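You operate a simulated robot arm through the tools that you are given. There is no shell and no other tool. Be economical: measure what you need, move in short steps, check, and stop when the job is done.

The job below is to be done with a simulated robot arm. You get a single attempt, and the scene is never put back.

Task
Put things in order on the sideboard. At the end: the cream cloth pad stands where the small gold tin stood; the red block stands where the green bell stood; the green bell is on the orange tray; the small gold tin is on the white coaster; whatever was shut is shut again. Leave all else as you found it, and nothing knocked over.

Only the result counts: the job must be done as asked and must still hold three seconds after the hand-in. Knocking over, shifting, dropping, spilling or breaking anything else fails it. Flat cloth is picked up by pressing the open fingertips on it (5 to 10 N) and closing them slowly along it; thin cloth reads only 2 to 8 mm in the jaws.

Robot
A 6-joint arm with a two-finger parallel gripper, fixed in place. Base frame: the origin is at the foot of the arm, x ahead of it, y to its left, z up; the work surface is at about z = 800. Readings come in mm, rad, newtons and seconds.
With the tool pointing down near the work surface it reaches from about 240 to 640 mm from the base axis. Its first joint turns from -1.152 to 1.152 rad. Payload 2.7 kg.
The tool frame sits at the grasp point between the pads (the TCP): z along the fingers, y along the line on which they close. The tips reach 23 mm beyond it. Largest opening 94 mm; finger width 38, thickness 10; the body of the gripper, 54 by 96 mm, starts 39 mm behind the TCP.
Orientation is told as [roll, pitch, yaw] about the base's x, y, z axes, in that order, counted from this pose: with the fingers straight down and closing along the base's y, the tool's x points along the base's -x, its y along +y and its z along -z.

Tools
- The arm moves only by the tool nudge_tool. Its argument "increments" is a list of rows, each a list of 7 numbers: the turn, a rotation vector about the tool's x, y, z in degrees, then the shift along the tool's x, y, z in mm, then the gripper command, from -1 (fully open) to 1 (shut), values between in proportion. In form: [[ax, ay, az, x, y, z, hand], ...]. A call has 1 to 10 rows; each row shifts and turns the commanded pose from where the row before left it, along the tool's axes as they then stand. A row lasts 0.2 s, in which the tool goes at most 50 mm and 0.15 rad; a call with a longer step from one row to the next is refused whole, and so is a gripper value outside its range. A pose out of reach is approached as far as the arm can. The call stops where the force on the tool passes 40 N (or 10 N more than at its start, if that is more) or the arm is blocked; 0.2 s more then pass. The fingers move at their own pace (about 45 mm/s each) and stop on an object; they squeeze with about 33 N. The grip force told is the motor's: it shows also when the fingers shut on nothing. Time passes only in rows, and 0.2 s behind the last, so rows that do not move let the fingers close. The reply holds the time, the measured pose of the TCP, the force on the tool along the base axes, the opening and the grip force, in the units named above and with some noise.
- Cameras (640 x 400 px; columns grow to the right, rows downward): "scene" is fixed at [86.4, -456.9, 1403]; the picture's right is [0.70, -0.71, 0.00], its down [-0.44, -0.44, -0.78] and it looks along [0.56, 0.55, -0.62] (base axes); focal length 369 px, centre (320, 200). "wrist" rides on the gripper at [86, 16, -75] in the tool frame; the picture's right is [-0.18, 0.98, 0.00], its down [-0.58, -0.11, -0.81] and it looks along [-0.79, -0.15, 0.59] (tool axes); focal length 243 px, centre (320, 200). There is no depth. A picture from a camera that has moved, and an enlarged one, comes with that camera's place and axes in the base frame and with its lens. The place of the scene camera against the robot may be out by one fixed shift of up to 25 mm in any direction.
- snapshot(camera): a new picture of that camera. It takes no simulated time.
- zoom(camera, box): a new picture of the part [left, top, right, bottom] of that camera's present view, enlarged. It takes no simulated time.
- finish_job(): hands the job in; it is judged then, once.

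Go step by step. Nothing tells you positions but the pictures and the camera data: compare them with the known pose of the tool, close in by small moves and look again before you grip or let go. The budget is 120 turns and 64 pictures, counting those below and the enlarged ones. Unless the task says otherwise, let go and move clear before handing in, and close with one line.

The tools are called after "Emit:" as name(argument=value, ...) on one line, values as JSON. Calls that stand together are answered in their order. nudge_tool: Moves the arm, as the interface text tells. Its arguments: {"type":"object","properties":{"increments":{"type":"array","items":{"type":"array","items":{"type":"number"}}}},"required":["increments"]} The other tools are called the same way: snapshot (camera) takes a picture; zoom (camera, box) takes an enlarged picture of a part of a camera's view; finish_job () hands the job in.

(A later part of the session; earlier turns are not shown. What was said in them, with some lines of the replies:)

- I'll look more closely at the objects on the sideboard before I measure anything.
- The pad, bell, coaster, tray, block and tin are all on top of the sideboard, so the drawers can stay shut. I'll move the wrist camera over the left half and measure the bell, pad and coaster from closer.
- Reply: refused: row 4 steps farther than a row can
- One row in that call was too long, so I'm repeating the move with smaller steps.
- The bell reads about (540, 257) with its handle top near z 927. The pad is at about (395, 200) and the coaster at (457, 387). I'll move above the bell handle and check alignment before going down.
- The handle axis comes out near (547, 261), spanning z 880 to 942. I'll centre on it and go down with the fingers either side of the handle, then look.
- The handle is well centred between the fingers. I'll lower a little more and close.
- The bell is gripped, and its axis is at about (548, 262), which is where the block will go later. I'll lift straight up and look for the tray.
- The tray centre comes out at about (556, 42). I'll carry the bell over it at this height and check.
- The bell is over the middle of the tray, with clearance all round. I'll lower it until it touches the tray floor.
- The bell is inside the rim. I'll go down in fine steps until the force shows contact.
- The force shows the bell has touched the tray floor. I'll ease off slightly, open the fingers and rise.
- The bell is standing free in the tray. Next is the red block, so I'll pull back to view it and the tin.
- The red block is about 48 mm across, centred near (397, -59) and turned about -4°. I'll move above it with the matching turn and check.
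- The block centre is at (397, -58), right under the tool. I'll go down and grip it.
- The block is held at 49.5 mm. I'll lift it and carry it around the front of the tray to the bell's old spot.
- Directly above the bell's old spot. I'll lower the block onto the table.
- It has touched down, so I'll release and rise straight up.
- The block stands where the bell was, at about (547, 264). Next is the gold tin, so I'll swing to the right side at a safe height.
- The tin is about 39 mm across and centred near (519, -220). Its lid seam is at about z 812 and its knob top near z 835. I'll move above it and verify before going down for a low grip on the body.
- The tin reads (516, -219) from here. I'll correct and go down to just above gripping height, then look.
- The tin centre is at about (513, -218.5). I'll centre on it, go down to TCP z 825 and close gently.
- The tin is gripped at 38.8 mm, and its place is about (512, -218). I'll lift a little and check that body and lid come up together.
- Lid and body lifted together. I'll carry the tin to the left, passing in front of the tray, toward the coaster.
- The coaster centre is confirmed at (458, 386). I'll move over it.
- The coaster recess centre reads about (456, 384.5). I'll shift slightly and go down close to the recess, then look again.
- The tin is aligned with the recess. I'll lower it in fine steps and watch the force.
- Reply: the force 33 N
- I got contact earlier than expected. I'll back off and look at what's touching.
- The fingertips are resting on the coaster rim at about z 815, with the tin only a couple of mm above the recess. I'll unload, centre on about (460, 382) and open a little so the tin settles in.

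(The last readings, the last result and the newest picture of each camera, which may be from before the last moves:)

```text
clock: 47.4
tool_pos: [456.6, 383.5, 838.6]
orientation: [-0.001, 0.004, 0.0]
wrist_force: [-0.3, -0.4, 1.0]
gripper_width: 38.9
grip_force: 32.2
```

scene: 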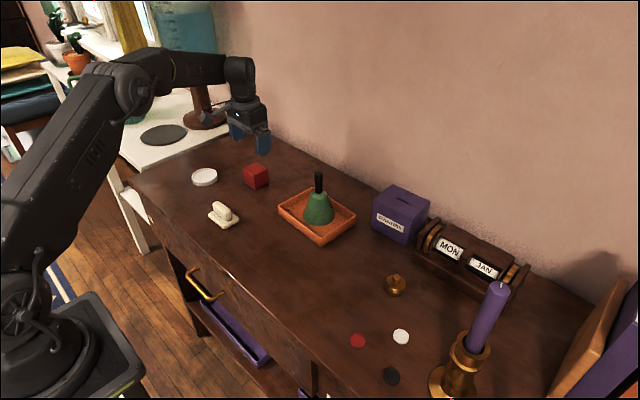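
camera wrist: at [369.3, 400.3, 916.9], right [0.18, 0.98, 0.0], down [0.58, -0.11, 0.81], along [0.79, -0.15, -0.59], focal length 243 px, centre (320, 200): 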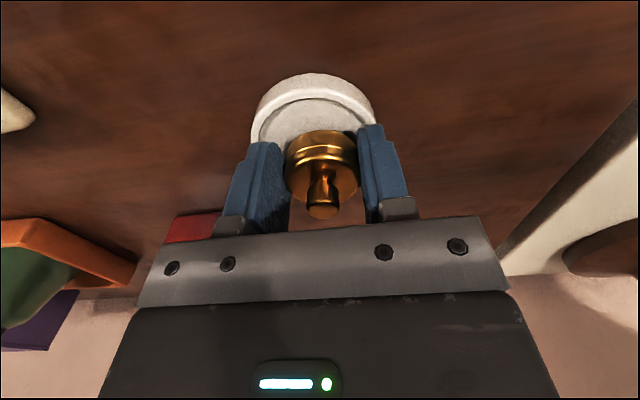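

Emit:
nudge_tool(increments=[[0, 0, 0, -3, -1.5, -0.5, 1], [0, 0, 0, 0, 0, 0, 1], [0, 0, 0, 0, 0, 0, 1]])

Emit:
zoom(camera="wrist", box=[230, 60, 410, 230])

```text
clock: 48.2
tool_pos: [460.5, 380.9, 839.5]
orientation: [0.001, 0.001, 0.0]
wrist_force: [0.0, 0.6, 0.4]
gripper_width: 38.8
grip_force: 32.7
```

```text
2.35 times, centred on (320, 145) of wrist
camera zoom: at [372.9, 397.7, 916.2], right [0.18, 0.98, 0.0], down [0.58, -0.11, 0.81], along [0.79, -0.15, -0.59], focal length 571 px, centre (320, 329)
```

zoom: 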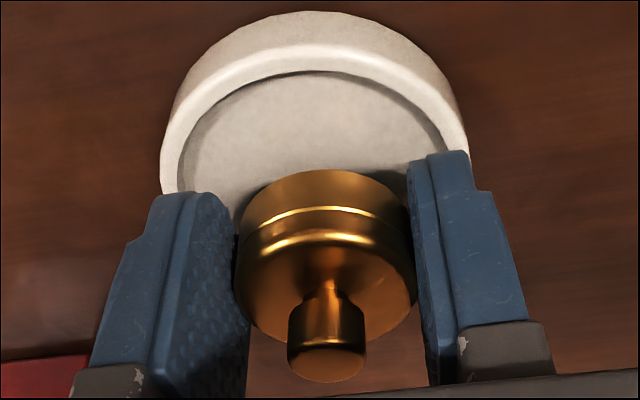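

I want a cleaner check of the alignment from the side before letting go.

Emit:
zoom(camera="scene", box=[180, 140, 240, 195])

```text
7.27 times, centred on (210, 168) of scene
camera zoom: at [86.4, -456.9, 1403.0], right [0.7, -0.71, 0.0], down [-0.44, -0.44, -0.78], along [0.56, 0.55, -0.62], focal length 2681 px, centre (1120, 436)
```

zoom: 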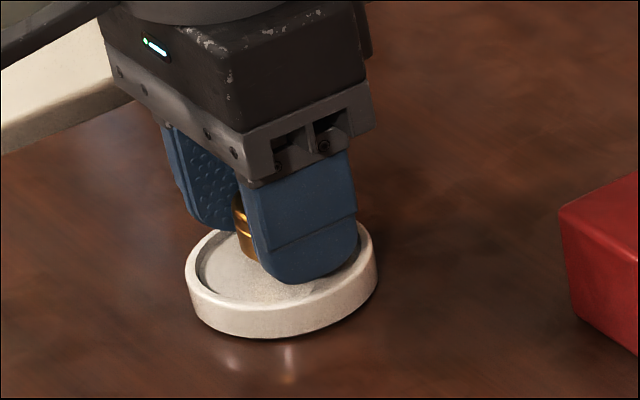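

Going back over the numbers, the tin probably sits about 7 mm forward of the TCP in the grip, so it likely caught the far rim. I'll lift a little and look at tin and coaster again from both cameras.

Emit:
nudge_tool(increments=[[0, 0, 0, 0, 0, -15, 1], [0, 0, 0, 0, 0, -25, 1], [0, 0, 0, 40, 0, 0, 1], [0, 0, 0, 0, 0, 0, 1], [0, 0, 0, 0, 0, 0, 1]])

Emit:
zoom(camera="wrist", box=[220, 40, 420, 240])

Emit:
zoom(camera="scene", box=[160, 130, 360, 255])

```text
clock: 49.4
tool_pos: [421.9, 382.5, 881.3]
orientation: [0.0, 0.001, 0.001]
wrist_force: [0.5, 0.7, -0.3]
gripper_width: 39.1
grip_force: 33.1
```

```text
2.00 times, centred on (320, 140) of wrist
camera zoom: at [333.5, 399.5, 956.0], right [0.18, 0.98, 0.0], down [0.58, -0.11, 0.81], along [0.79, -0.15, -0.59], focal length 485 px, centre (320, 320)
```

zoom: 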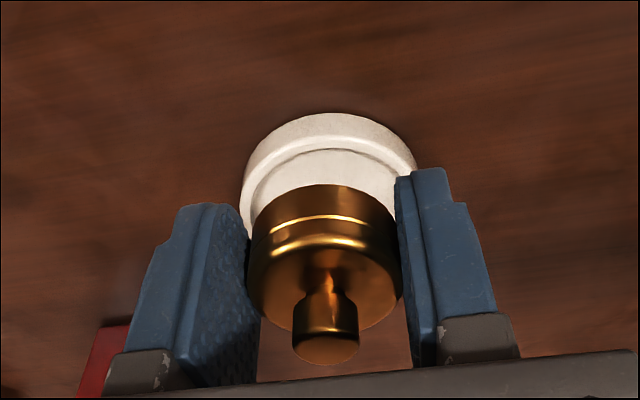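

```text
3.20 times, centred on (260, 192) of scene
camera zoom: at [86.4, -456.9, 1403.0], right [0.7, -0.71, 0.0], down [-0.44, -0.44, -0.78], along [0.56, 0.55, -0.62], focal length 1180 px, centre (512, 224)
```

zoom: 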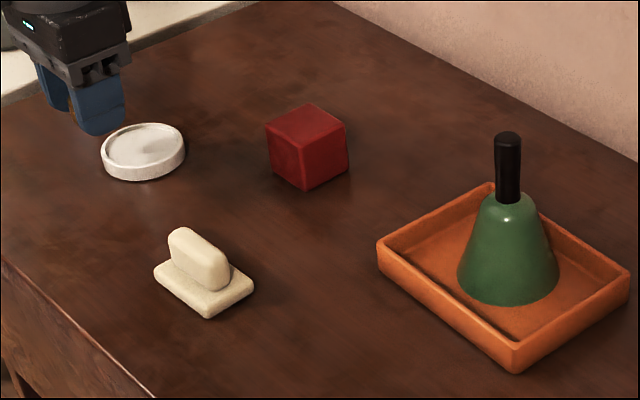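

I'll set the tin down on clear table, then re-grip it centred and slightly higher so it can seat fully in the recess.

Emit:
nudge_tool(increments=[[0, 0, 0, 10, -36, 0, 1], [0, 0, 0, 10, -36, 0, 1], [0, 0, 0, 0, 0, 25, 1], [0, 0, 0, 0, 0, 22, 1], [0, 0, 0, 0, 0, 4, 1], [0, 0, 0, 0, 0, 1.5, 1], [0, 0, 0, 0, 0, 1, 1], [0, 0, 0, 0, 0, 0, 1]])

```text
clock: 51.2
tool_pos: [400.0, 309.1, 827.1]
orientation: [-0.002, -0.001, 0.001]
wrist_force: [-0.4, 0.8, -1.2]
gripper_width: 39.4
grip_force: 32.9
```

Emit:
nudge_tool(increments=[[0, 0, 0, 0, 0, 0.8, 1], [0, 0, 0, 0, 0, 0.8, 1], [0, 0, 0, 0, 0, 0.8, 1], [0, 0, 0, 0, 0, 0, 1]])

```text
clock: 52.2
tool_pos: [401.0, 309.1, 824.9]
orientation: [0.001, -0.001, -0.001]
wrist_force: [0.1, 0.4, -0.4]
gripper_width: 39.1
grip_force: 32.8
```

Emit:
nudge_tool(increments=[[0, 0, 0, 0, 0, 0.8, 1], [0, 0, 0, 0, 0, 0, 1], [0, 0, 0, 0, 0, 0, 1]])

```text
clock: 53.0
tool_pos: [401.4, 307.2, 823.5]
orientation: [0.0, 0.0, 0.0]
wrist_force: [0.0, -0.7, -0.1]
gripper_width: 39.0
grip_force: 32.8
```

Emit:
nudge_tool(increments=[[0, 0, 0, 0, 0, 0.7, 1], [0, 0, 0, 0, 0, 0, 1], [0, 0, 0, 0, 0, 0, 1]])

```text
clock: 53.8
tool_pos: [399.5, 309.1, 822.5]
orientation: [-0.001, -0.002, 0.0]
wrist_force: [-0.1, -0.3, 0.7]
gripper_width: 38.9
grip_force: 32.7
```

Emit:
nudge_tool(increments=[[0, 0, 0, 0, 0, 0, 0.1], [0, 0, 0, 0, 0, 0, 0], [0, 0, 0, 0, 0, -4, -0.2], [0, 0, 0, 0, 0, -3, -1], [0, 0, 0, 0, 0, 0, -1], [0, 0, 0, 0, 0, -40, -1], [0, 0, 0, 0, 0, -10, -1], [0, 0, 0, 0, 0, 0, -1]])

Emit:
snapshot(camera="wrist")

```text
clock: 55.6
tool_pos: [401.0, 307.5, 881.3]
orientation: [0.0, 0.001, -0.001]
wrist_force: [-0.8, -0.6, 1.2]
gripper_width: 94.3
grip_force: 0.0
```

```text
19 pictures are left
camera wrist: at [313.0, 325.0, 955.8], right [0.18, 0.98, 0.0], down [0.58, -0.11, 0.81], along [0.79, -0.15, -0.59], focal length 243 px, centre (320, 200)
```

wrist: 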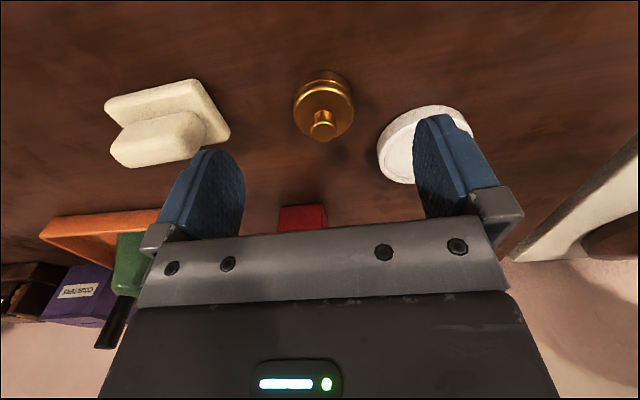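

The tin sits at about (406.5, 310). I'll re-grip it centred, with the tips about 6 mm above the table.

Emit:
nudge_tool(increments=[[0, 0, 0, -6, 2, 0, -1], [0, 0, 0, 0, 0, 25, -1], [0, 0, 0, 0, 0, 20, -1], [0, 0, 0, 0, 0, 7, -1], [0, 0, 0, 0, 0, 0, -1]])

Emit:
zoom(camera="wrist", box=[220, 40, 420, 240])

```text
clock: 56.8
tool_pos: [406.6, 310.9, 828.8]
orientation: [0.0, 0.0, 0.0]
wrist_force: [0.1, 0.1, -0.5]
gripper_width: 94.0
grip_force: 0.0
```

```text
2.00 times, centred on (320, 140) of wrist
camera zoom: at [318.2, 328.2, 903.3], right [0.18, 0.98, 0.0], down [0.58, -0.11, 0.81], along [0.79, -0.15, -0.59], focal length 485 px, centre (320, 320)
```

zoom: 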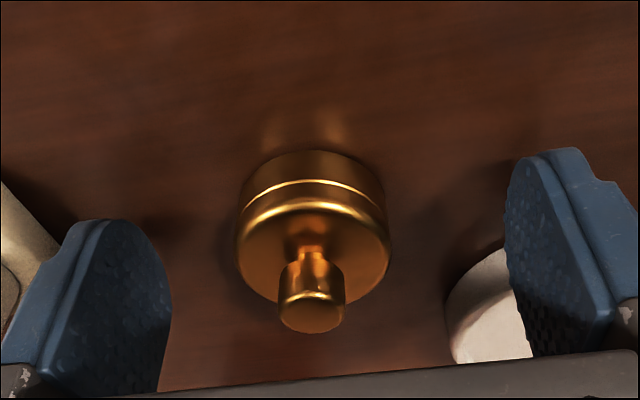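

Centred now, so I'll close and lift.

Emit:
nudge_tool(increments=[[0, 0, 0, 0, 0, 0, -0.3], [0, 0, 0, 0, 0, 0, 0], [0, 0, 0, 0, 0, 0, 0.2], [0, 0, 0, 0, 0, 0, 0.5], [0, 0, 0, 0, 0, 0, 1], [0, 0, 0, 0, 0, 0, 1], [0, 0, 0, 0, 0, -15, 1], [0, 0, 0, 0, 0, -25, 1], [0, 0, 0, 0, 0, 0, 1]])

```text
clock: 58.8
tool_pos: [405.8, 311.0, 868.0]
orientation: [-0.001, 0.002, 0.0]
wrist_force: [-0.2, -0.4, -1.3]
gripper_width: 38.7
grip_force: 32.9
```

Emit:
nudge_tool(increments=[[0, 0, 0, -18, 24, 0, 1], [0, 0, 0, -18, 24, 0, 1], [0, 0, 0, -17, 22, 0, 1], [0, 0, 0, 0, 0, 16, 1], [0, 0, 0, 0, 0, 0, 1], [0, 0, 0, 0, 0, 0, 1]])

Emit:
zoom(camera="wrist", box=[230, 60, 410, 230])

Emit:
zoom(camera="scene", box=[180, 140, 240, 195])

```text
clock: 60.2
tool_pos: [457.4, 381.8, 853.1]
orientation: [-0.001, 0.0, -0.002]
wrist_force: [0.1, -0.5, -0.2]
gripper_width: 38.5
grip_force: 33.1
```

```text
2.35 times, centred on (320, 145) of wrist
camera zoom: at [371.0, 398.7, 927.1], right [0.18, 0.98, 0.0], down [0.58, -0.11, 0.81], along [0.79, -0.15, -0.59], focal length 571 px, centre (320, 329)
```

zoom: 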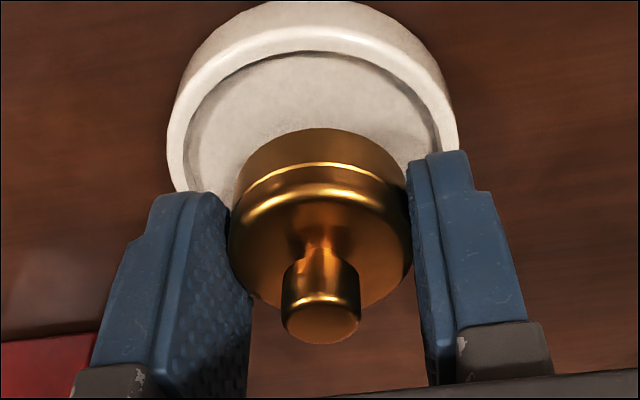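

```text
7.27 times, centred on (210, 168) of scene
camera zoom: at [86.4, -456.9, 1403.0], right [0.7, -0.71, 0.0], down [-0.44, -0.44, -0.78], along [0.56, 0.55, -0.62], focal length 2681 px, centre (1120, 436)
```

zoom: 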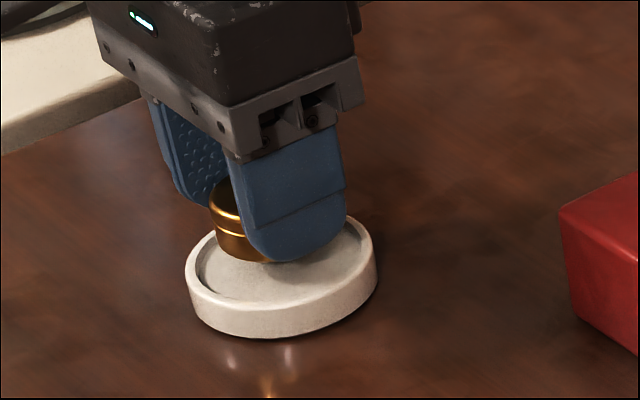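

Tin and coaster agree within about 3 mm. I'll make a small correction and lower in fine steps.

Emit:
nudge_tool(increments=[[0, 0, 0, -3, -2.5, 0, 1], [0, 0, 0, 0, 0, 7, 1], [0, 0, 0, 0, 0, 3, 1], [0, 0, 0, 0, 0, 1, 1], [0, 0, 0, 0, 0, 0, 1]])

```text
clock: 61.4
tool_pos: [463.1, 379.9, 844.9]
orientation: [0.003, -0.004, 0.001]
wrist_force: [-7.7, -0.2, 27.0]
gripper_width: 38.4
grip_force: 33.7
```

Emit:
zoom(camera="scene", box=[185, 150, 225, 190])

Emit:
zoom(camera="wrist", box=[230, 60, 410, 230])

```text
10.00 times, centred on (205, 170) of scene
camera zoom: at [85.8, -457.3, 1403.0], right [0.7, -0.71, 0.0], down [-0.44, -0.44, -0.78], along [0.56, 0.55, -0.62], focal length 3686 px, centre (1470, 500)
```

zoom: 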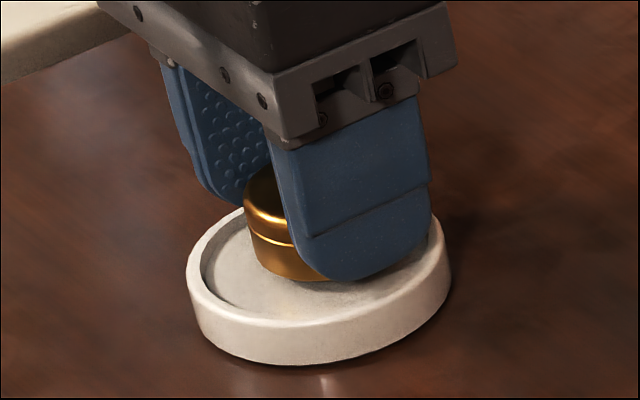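

```text
2.35 times, centred on (320, 145) of wrist
camera zoom: at [375.0, 395.9, 918.6], right [0.18, 0.98, 0.0], down [0.58, -0.11, 0.81], along [0.8, -0.15, -0.59], focal length 571 px, centre (320, 329)
```

zoom: 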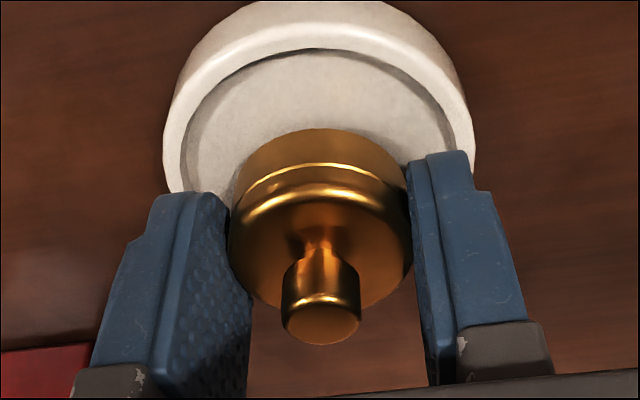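

Tin and coaster look aligned, and both tries made contact at the same coaster height of about 16 mm, so the tin bottom is resting on the coaster. I'll unload gently and open a little.

Emit:
nudge_tool(increments=[[0, 0, 0, 0, 0, -0.7, 1], [0, 0, 0, 0, 0, -0.7, 1], [0, 0, 0, 0, 0, 0, 1]])

```text
clock: 62.2
tool_pos: [463.3, 379.2, 843.5]
orientation: [0.004, -0.004, -0.001]
wrist_force: [-1.6, 5.7, 22.1]
gripper_width: 38.6
grip_force: 33.3
```

Emit:
nudge_tool(increments=[[0, 0, 0, 0, 0, -1, 1], [0, 0, 0, 0, 0, -1, 1], [0, 0, 0, 0, 0, 0, 1]])

```text
clock: 63.0
tool_pos: [462.6, 377.7, 844.5]
orientation: [-0.001, 0.001, -0.001]
wrist_force: [3.1, 1.1, 10.1]
gripper_width: 38.7
grip_force: 33.2
```

Emit:
nudge_tool(increments=[[0, 0, 0, 0, 0, -0.7, 1], [0, 0, 0, 0, 0, 0, 1], [0, 0, 0, 0, 0, 0, 0.12], [0, 0, 0, 0, 0, 0, 0.08], [0, 0, 0, 0, 0, 0, 0.05]])

Emit:
zoom(camera="wrist", box=[230, 60, 410, 230])

```text
clock: 64.2
tool_pos: [461.2, 378.6, 846.2]
orientation: [-0.001, 0.0, -0.001]
wrist_force: [0.7, 0.7, 0.7]
gripper_width: 44.6
grip_force: 0.1
```

```text
2.35 times, centred on (320, 145) of wrist
camera zoom: at [374.5, 395.1, 920.2], right [0.18, 0.98, 0.0], down [0.58, -0.11, 0.81], along [0.79, -0.15, -0.59], focal length 571 px, centre (320, 329)
```

zoom: 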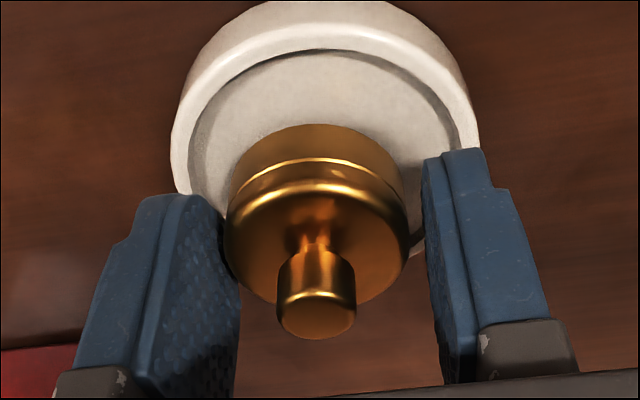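

The tin stays where it is, so it's supported. I'll open fully and rise clear.

Emit:
nudge_tool(increments=[[0, 0, 0, 0, 0, 0, -0.2], [0, 0, 0, 0, 0, 0, -0.6], [0, 0, 0, 0, 0, -5, -1], [0, 0, 0, 0, 0, -20, -1], [0, 0, 0, 0, 0, -35, -1], [0, 0, 0, 40, 0, 0, -1], [0, 0, 0, 40, 0, 0, -1], [0, 0, 0, 0, 0, 0, -1]])

Emit:
zoom(camera="scene", box=[185, 150, 225, 190])

```text
clock: 66.0
tool_pos: [382.4, 379.3, 905.7]
orientation: [-0.001, -0.001, 0.0]
wrist_force: [-0.6, 0.0, 0.1]
gripper_width: 94.0
grip_force: 0.1
```

```text
10.00 times, centred on (205, 170) of scene
camera zoom: at [86.3, -456.9, 1403.0], right [0.7, -0.71, 0.0], down [-0.44, -0.44, -0.78], along [0.56, 0.55, -0.62], focal length 3686 px, centre (1470, 500)
```

zoom: 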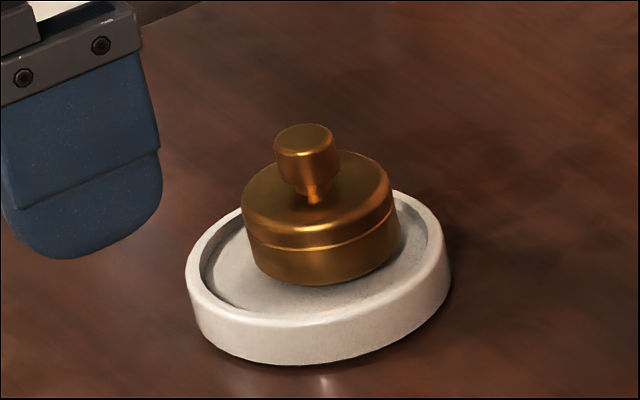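

The tin is resting on the coaster. Next is the cream pad, so I'll move in front of it for a clear view of its handle ridge.

Emit:
nudge_tool(increments=[[0, 0, 0, 10, -40, 0, -1], [0, 0, 0, 10, -40, 0, -1], [0, 0, 0, 10, -40, 0, -1], [0, 0, 0, 10, -40, 0, -1], [0, 0, 0, 0, -10, 0, -1], [0, 0, 0, 0, 0, 0, -1]])

Emit:
snapshot(camera="wrist")

```text
clock: 67.4
tool_pos: [342.4, 207.6, 905.2]
orientation: [0.0, -0.001, 0.001]
wrist_force: [-0.4, -0.3, -0.3]
gripper_width: 94.0
grip_force: 0.0
```

```text
11 pictures are left
camera wrist: at [254.0, 225.2, 980.5], right [0.18, 0.98, 0.0], down [0.58, -0.11, 0.81], along [0.79, -0.15, -0.59], focal length 243 px, centre (320, 200)
```

wrist: 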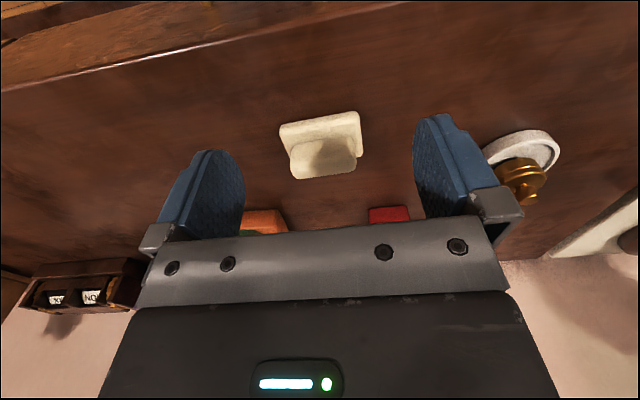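

The pad plate spans about x 378–419 and y 165–234, turned about +3°, with its ridge running along y. I'll move above the centre and check before gripping the ridge by its ends.

Emit:
nudge_tool(increments=[[0, 0, 0, -28, -4, 0, -1], [0, 0, -3, -29, -4, 0, -1], [0, 0, 0, 0, 0, 25, -1], [0, 0, 0, 0, 0, 20, -1], [0, 0, 0, 0, 0, 0, -1], [0, 0, 0, 0, 0, 0, -1]])

Emit:
zoom(camera="wrist", box=[160, 40, 480, 240])

```text
clock: 68.8
tool_pos: [398.3, 198.3, 862.7]
orientation: [0.0, 0.001, 0.052]
wrist_force: [0.3, -0.7, 0.3]
gripper_width: 94.1
grip_force: 0.0
```

```text
2.00 times, centred on (320, 140) of wrist
camera zoom: at [310.9, 211.7, 936.2], right [0.13, 0.99, 0.0], down [0.59, -0.08, 0.81], along [0.8, -0.11, -0.59], focal length 485 px, centre (320, 320)
```

zoom: 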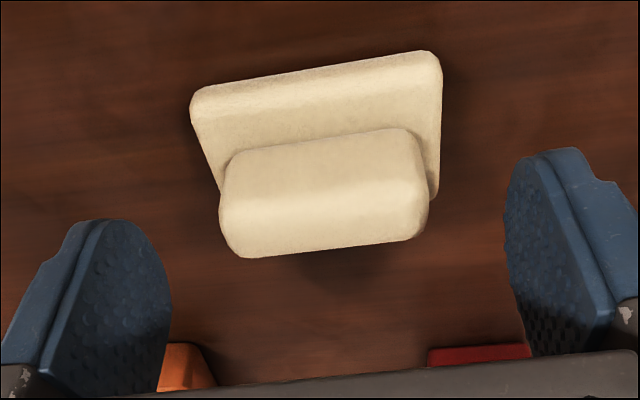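

The ridge is about 55 mm long, centred near (400, 200.5), with its top near z 838. I'll go down to TCP z 836, keeping the tips just above the plate, and close.

Emit:
nudge_tool(increments=[[0, 0, 0, -1.5, 2, 10, -1], [0, 0, 0, 0, 0, 16, -1], [0, 0, 0, 0, 0, 0, -0.6], [0, 0, 0, 0, 0, 0, -0.3], [0, 0, 0, 0, 0, 0, 0], [0, 0, 0, 0, 0, 0, 0.4], [0, 0, 0, 0, 0, 0, 1], [0, 0, 0, 0, 0, 0, 1]])

```text
clock: 70.6
tool_pos: [399.7, 202.4, 836.9]
orientation: [0.0, 0.0, 0.054]
wrist_force: [0.2, -0.6, 1.1]
gripper_width: 69.1
grip_force: 33.5
```

It closed at 69 mm, which is the plate's length rather than the ridge's. I'll re-grip lower on the plate ends for a firm hold.

Emit:
nudge_tool(increments=[[0, 0, 0, 0, 0, 0, -0.7], [0, 0, 0, 0, 0, 0, -0.9], [0, 0, 0, 0, -1.5, 5, -0.9], [0, 0, 0, 0, 0, 5.5, -0.9], [0, 0, 0, 0, 0, 0, -0.6], [0, 0, 0, 0, 0, 0, -0.3], [0, 0, 0, 0, 0, 0, 0.3], [0, 0, 0, 0, 0, 0, 1], [0, 0, 0, 0, 0, 0, 1]])

Emit:
zoom(camera="wrist", box=[160, 40, 480, 240])

```text
clock: 72.6
tool_pos: [400.7, 200.3, 825.0]
orientation: [-0.001, 0.0, 0.052]
wrist_force: [0.2, -0.2, 0.4]
gripper_width: 68.6
grip_force: 33.7
```

```text
2.00 times, centred on (320, 140) of wrist
camera zoom: at [312.3, 213.1, 899.5], right [0.13, 0.99, 0.0], down [0.59, -0.08, 0.81], along [0.8, -0.11, -0.59], focal length 485 px, centre (320, 320)
```

zoom: 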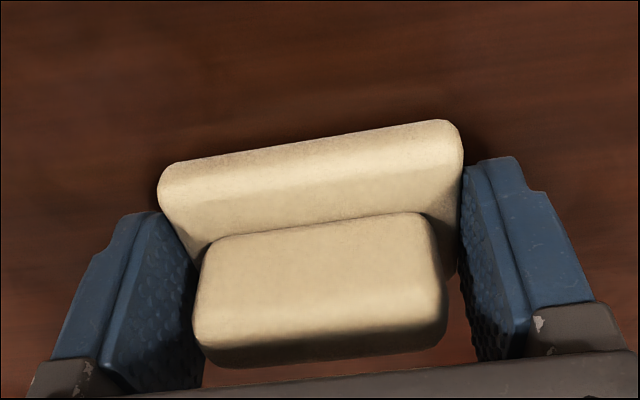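

The pad is held firmly by the plate ends. I'll lift and carry it in front of the tray to the tin's old place at about (520, -218).

Emit:
nudge_tool(increments=[[0, 0, 0, 0, 0, -15, 1], [0, 0, 0, 0, 0, -35, 1], [0, 0, 3, 0, 0, -40, 1], [0, 0, 0, 0, -40, 0, 1], [0, 0, 0, 0, -48, 0, 1], [0, 0, 0, 0, -48, 0, 1], [0, 0, 0, 0, -48, 0, 1], [0, 0, 0, 0, -48, 0, 1], [0, 0, 0, 0, -48, 0, 1], [0, 0, 0, 0, 0, 0, 1]])

Emit:
nudge_tool(increments=[[0, 0, 0, 0, -48, 0, 1], [0, 0, 0, 0, -48, 0, 1], [0, 0, 0, -20, -42, 0, 1], [0, 0, 0, -40, 0, 0, 1], [0, 0, 0, -40, 0, 0, 1], [0, 0, 0, -20, 0, 20, 1], [0, 0, 0, 0, 0, 25, 1], [0, 0, 0, 0, 0, 0, 1], [0, 0, 0, 0, 0, 0, 1]])

Emit:
zoom(camera="scene", box=[330, 180, 490, 320])

```text
clock: 74.8
tool_pos: [400.5, -81.0, 914.7]
orientation: [0.0, 0.001, 0.0]
wrist_force: [-0.3, 1.1, -0.6]
gripper_width: 68.9
grip_force: 33.2
```

```text
clock: 76.8
tool_pos: [520.3, -217.8, 869.5]
orientation: [0.0, 0.0, 0.0]
wrist_force: [-0.8, -0.3, 0.3]
gripper_width: 68.5
grip_force: 32.8
```

```text
2.86 times, centred on (410, 250) of scene
camera zoom: at [86.4, -456.9, 1403.0], right [0.7, -0.71, 0.0], down [-0.44, -0.44, -0.78], along [0.56, 0.55, -0.62], focal length 1053 px, centre (63, 57)
```

zoom: 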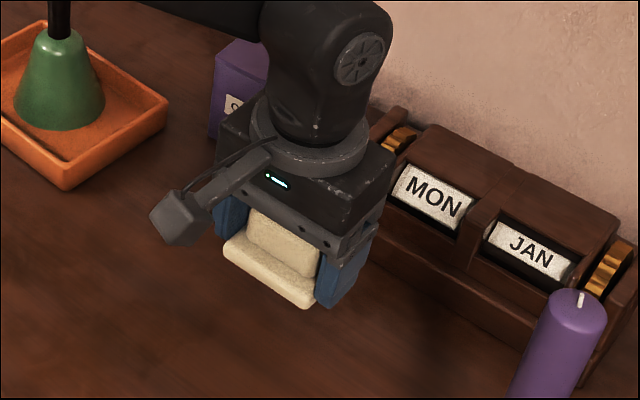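

The pad is over the spot. I'll lower it to the table.

Emit:
nudge_tool(increments=[[0, 0, 0, 0, 0, 25, 1], [0, 0, 0, 0, 0, 13, 1], [0, 0, 0, 0, 0, 3, 1], [0, 0, 0, 0, 0, 1.5, 1], [0, 0, 0, 0, 0, 0, 1], [0, 0, 0, 0, 0, 0, 1]])

Emit:
zoom(camera="scene", box=[330, 180, 490, 320])

```text
clock: 78.2
tool_pos: [521.8, -218.0, 827.4]
orientation: [0.0, 0.001, 0.0]
wrist_force: [0.5, 0.4, -0.4]
gripper_width: 68.7
grip_force: 33.3
```

```text
2.86 times, centred on (410, 250) of scene
camera zoom: at [86.4, -456.9, 1403.0], right [0.7, -0.71, 0.0], down [-0.44, -0.44, -0.78], along [0.56, 0.55, -0.62], focal length 1053 px, centre (63, 57)
```

zoom: 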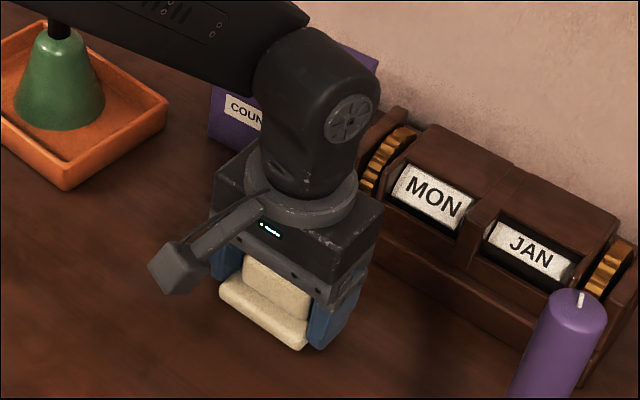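

The pad sits right where the tin's base was in this view. Final fine lowering and release.

Emit:
nudge_tool(increments=[[0, 0, 0, 1, 0, 0.8, 1], [0, 0, 0, 0, 0, 0.8, 1], [0, 0, 0, 0, 0, 0.5, 1], [0, 0, 0, 0, 0, 0, 1], [0, 0, 0, 0, 0, 0, 1]])

```text
clock: 79.4
tool_pos: [520.1, -217.5, 825.1]
orientation: [0.0, -0.001, 0.001]
wrist_force: [0.2, -1.0, -0.4]
gripper_width: 68.7
grip_force: 33.4
```

Emit:
nudge_tool(increments=[[0, 0, 0, 0, 0, 0.5, 1], [0, 0, 0, 0, 0, 0.5, 1], [0, 0, 0, 0, 0, 0, 1]])

```text
clock: 80.2
tool_pos: [520.3, -217.0, 825.5]
orientation: [-0.001, -0.002, -0.001]
wrist_force: [-4.7, 0.8, 11.6]
gripper_width: 68.6
grip_force: 32.5
```

Touchdown. I'll ease off, release and rise.

Emit:
nudge_tool(increments=[[0, 0, 0, 0, 0, -0.6, 1], [0, 0, 0, 0, 0, 0, -0.6], [0, 0, 0, 0, 0, 0, -1], [0, 0, 0, 0, 0, 0, -1], [0, 0, 0, 0, 0, -25, -1], [0, 0, 0, 0, 0, -40, -1], [0, 0, 0, 40, 0, -30, -1], [0, 0, 0, 40, 0, 0, -1], [0, 0, 0, 40, 0, 0, -1], [0, 0, 0, 0, 0, 0, -1]])

Emit:
snapshot(camera="scene")

```text
clock: 82.4
tool_pos: [398.7, -216.6, 918.4]
orientation: [0.001, 0.001, 0.001]
wrist_force: [0.1, 0.4, 1.0]
gripper_width: 94.0
grip_force: 0.0
```

```text
6 pictures are left
```

scene: 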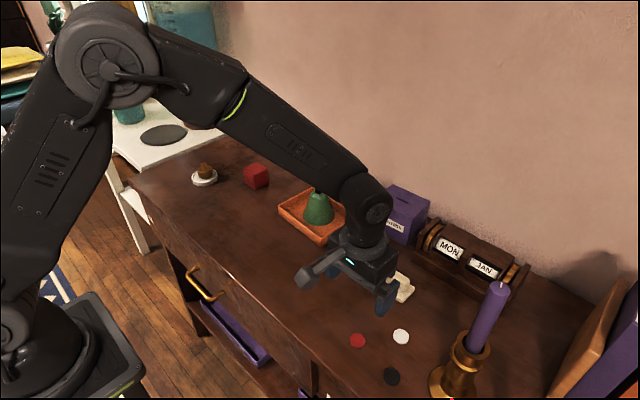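

All pieces look in place. Comparing the scene pictures, the block sits roughly 8–10 mm off the bell's old centre, so I'll go back and nudge it about (+8, -4) mm.

Emit:
nudge_tool(increments=[[0, 0, 0, 0, 40, -12, -1], [0, 0, 0, 0, 48, 0, -1], [0, 0, 0, 0, 48, 0, -1], [0, 0, 0, 0, 48, 0, -1], [0, 0, 0, 0, 48, 0, -1], [0, 0, 0, 0, 48, 0, -1], [0, 0, 0, 0, 48, 0, -1], [0, 0, 0, 0, 48, 0, -1], [0, 0, 0, 0, 48, 0, -1], [0, 0, 0, 0, 48, 0, -1]])

Emit:
nudge_tool(increments=[[0, 0, 0, -40, 6, 0, -1], [0, 0, 0, -45, 0, 0, -1], [0, 0, 0, -45, 0, 0, -1], [0, 0, 0, -20, 0, 25, -1], [0, 0, 0, 0, 0, 0, -1], [0, 0, 0, 0, 0, 0, -1]])

Emit:
snapshot(camera="wrist")

```text
clock: 84.6
tool_pos: [397.4, 253.4, 931.8]
orientation: [0.001, -0.002, 0.001]
wrist_force: [0.7, -0.3, 0.0]
gripper_width: 94.1
grip_force: 0.1
```

```text
clock: 86.0
tool_pos: [550.5, 259.3, 905.2]
orientation: [0.0, 0.0, 0.0]
wrist_force: [0.0, -0.5, -0.1]
gripper_width: 93.8
grip_force: 0.0
```

```text
5 pictures are left
camera wrist: at [462.4, 275.7, 979.6], right [0.18, 0.98, 0.0], down [0.58, -0.11, 0.81], along [0.79, -0.15, -0.59], focal length 243 px, centre (320, 200)
```

wrist: 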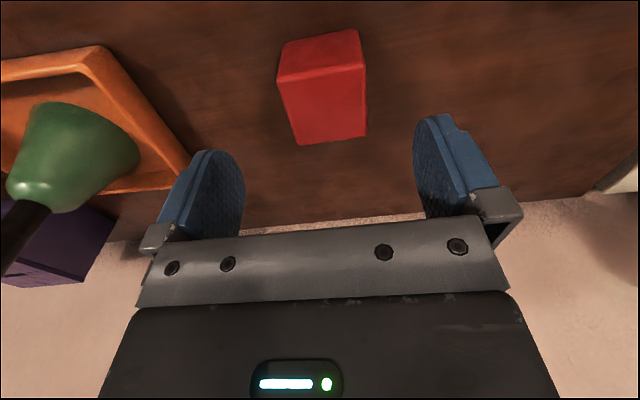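

Block seen centred at about (546, 262). I'll go down, re-grip, lift slightly, shift and set down.

Emit:
nudge_tool(increments=[[0, 0, 0, 2, 3, 20, -1], [0, 0, 0, 0, 0, 30, -1], [0, 0, 0, 0, 0, 23, -1], [0, 0, 0, 0, 0, 0, -0.4], [0, 0, 0, 0, 0, 0, 0], [0, 0, 0, 0, 0, 0, 0.5], [0, 0, 0, 0, 0, 0, 1], [0, 0, 0, 0, 0, 0, 1]])

Emit:
nudge_tool(increments=[[0, 0, 0, 0, 0, -6, 1], [0, 0, 0, -7, -4, 0, 1], [0, 0, 0, 0, 0, 0, 1], [0, 0, 0, 0, 0, 4, 1], [0, 0, 0, 0, 0, 1, 1], [0, 0, 0, 0, 0, 0, 1]])

```text
clock: 87.8
tool_pos: [548.0, 264.4, 834.1]
orientation: [0.001, 0.001, 0.001]
wrist_force: [-0.2, 0.3, -0.1]
gripper_width: 49.8
grip_force: 33.0
```

```text
clock: 89.2
tool_pos: [554.5, 259.9, 834.9]
orientation: [0.0, 0.001, -0.001]
wrist_force: [-0.1, 0.6, -0.1]
gripper_width: 49.5
grip_force: 32.5
```

Emit:
nudge_tool(increments=[[0, 0, 0, 0, -1, 0.7, 1], [0, 0, 0, 0, 0, 0.6, 1], [0, 0, 0, 0, 0, 0, 1]])

```text
clock: 90.0
tool_pos: [555.0, 258.6, 835.3]
orientation: [0.0, -0.002, 0.0]
wrist_force: [-3.0, 1.7, 6.8]
gripper_width: 49.7
grip_force: 33.2
```

Contact is made, so I'll release, rise and take a comparison picture with the same frame as at the start.

Emit:
nudge_tool(increments=[[0, 0, 0, 0, 0, 0, -0.2], [0, 0, 0, 0, 0, 0, -0.6], [0, 0, 0, 0, 0, 0, -1], [0, 0, 0, 0, 0, -20, -1], [0, 0, 0, 0, 0, -45, -1], [0, 0, 0, 0, 0, -45, -1], [0, 0, 0, 40, -20, 0, -1], [0, 0, 0, 45, 0, 0, -1], [0, 0, 0, 45, 0, 0, -1], [0, 0, 0, 45, 0, 0, -1]])

Emit:
zoom(camera="scene", box=[160, 130, 360, 255])

```text
clock: 92.2
tool_pos: [380.2, 236.1, 941.4]
orientation: [0.0, 0.001, 0.0]
wrist_force: [-0.3, 0.2, 0.3]
gripper_width: 94.2
grip_force: 0.0
```

```text
3.20 times, centred on (260, 192) of scene
camera zoom: at [86.4, -457.0, 1403.0], right [0.7, -0.71, 0.0], down [-0.44, -0.44, -0.78], along [0.56, 0.55, -0.62], focal length 1180 px, centre (512, 224)
```

zoom: 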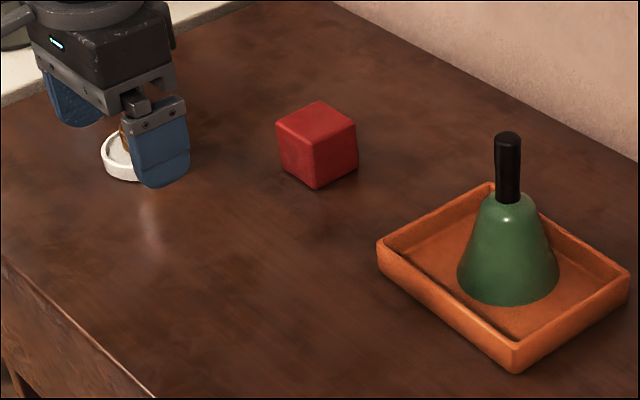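

The block now matches the bell's original footprint to about 3 mm. I'll retreat high and clear for a last check.

Emit:
nudge_tool(increments=[[0, 0, 0, 0, 0, -45, -1], [0, 0, 0, 0, -20, -40, -1], [0, 0, 0, 0, -40, -25, -1], [0, 0, 0, 0, -40, -25, -1], [0, 0, 0, 0, -40, -25, -1], [0, 0, 0, 0, -40, 0, -1], [0, 0, 0, 0, 0, 0, -1]])

Emit:
snapshot(camera="scene")

Emit:
zoom(camera="scene", box=[180, 150, 230, 190])

```text
clock: 93.8
tool_pos: [381.0, 55.3, 1104.4]
orientation: [0.0, -0.001, 0.0]
wrist_force: [0.3, 0.1, -0.6]
gripper_width: 94.1
grip_force: 0.0
```

```text
3 pictures are left
```

scene: 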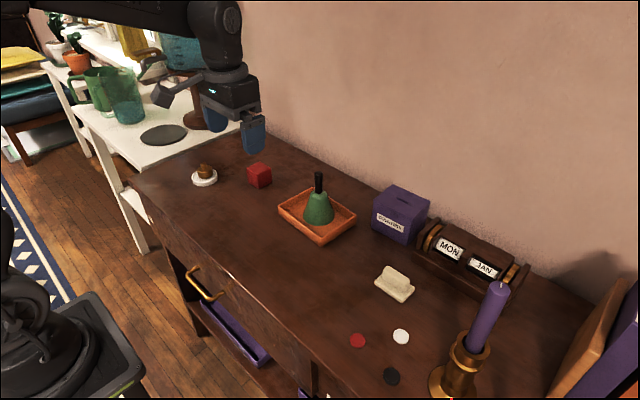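

```text
10.00 times, centred on (205, 170) of scene
camera zoom: at [86.3, -457.0, 1403.0], right [0.7, -0.71, 0.0], down [-0.44, -0.44, -0.78], along [0.56, 0.55, -0.62], focal length 3686 px, centre (1470, 500)
```

zoom: 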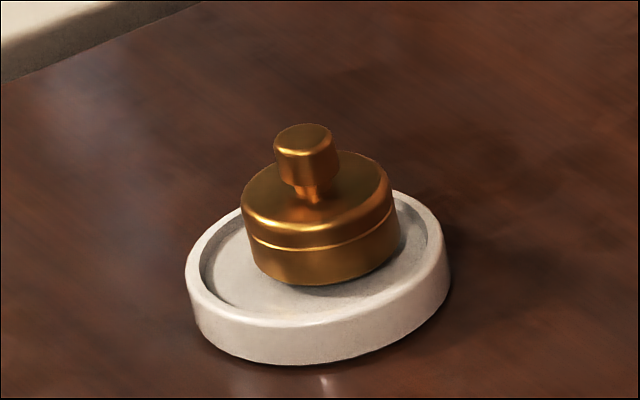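

Everything is in its place and steady, nothing else has moved, and the drawers were never opened. I'm handing in now.

Emit:
finish_job()

```text
The job is handed in.
```

I handed the job in with the bell on the orange tray, the tin on the white coaster, the block about 3 mm from the bell's old spot, and the pad on the tin's old spot. The last pictures showed everything standing and nothing else moved.
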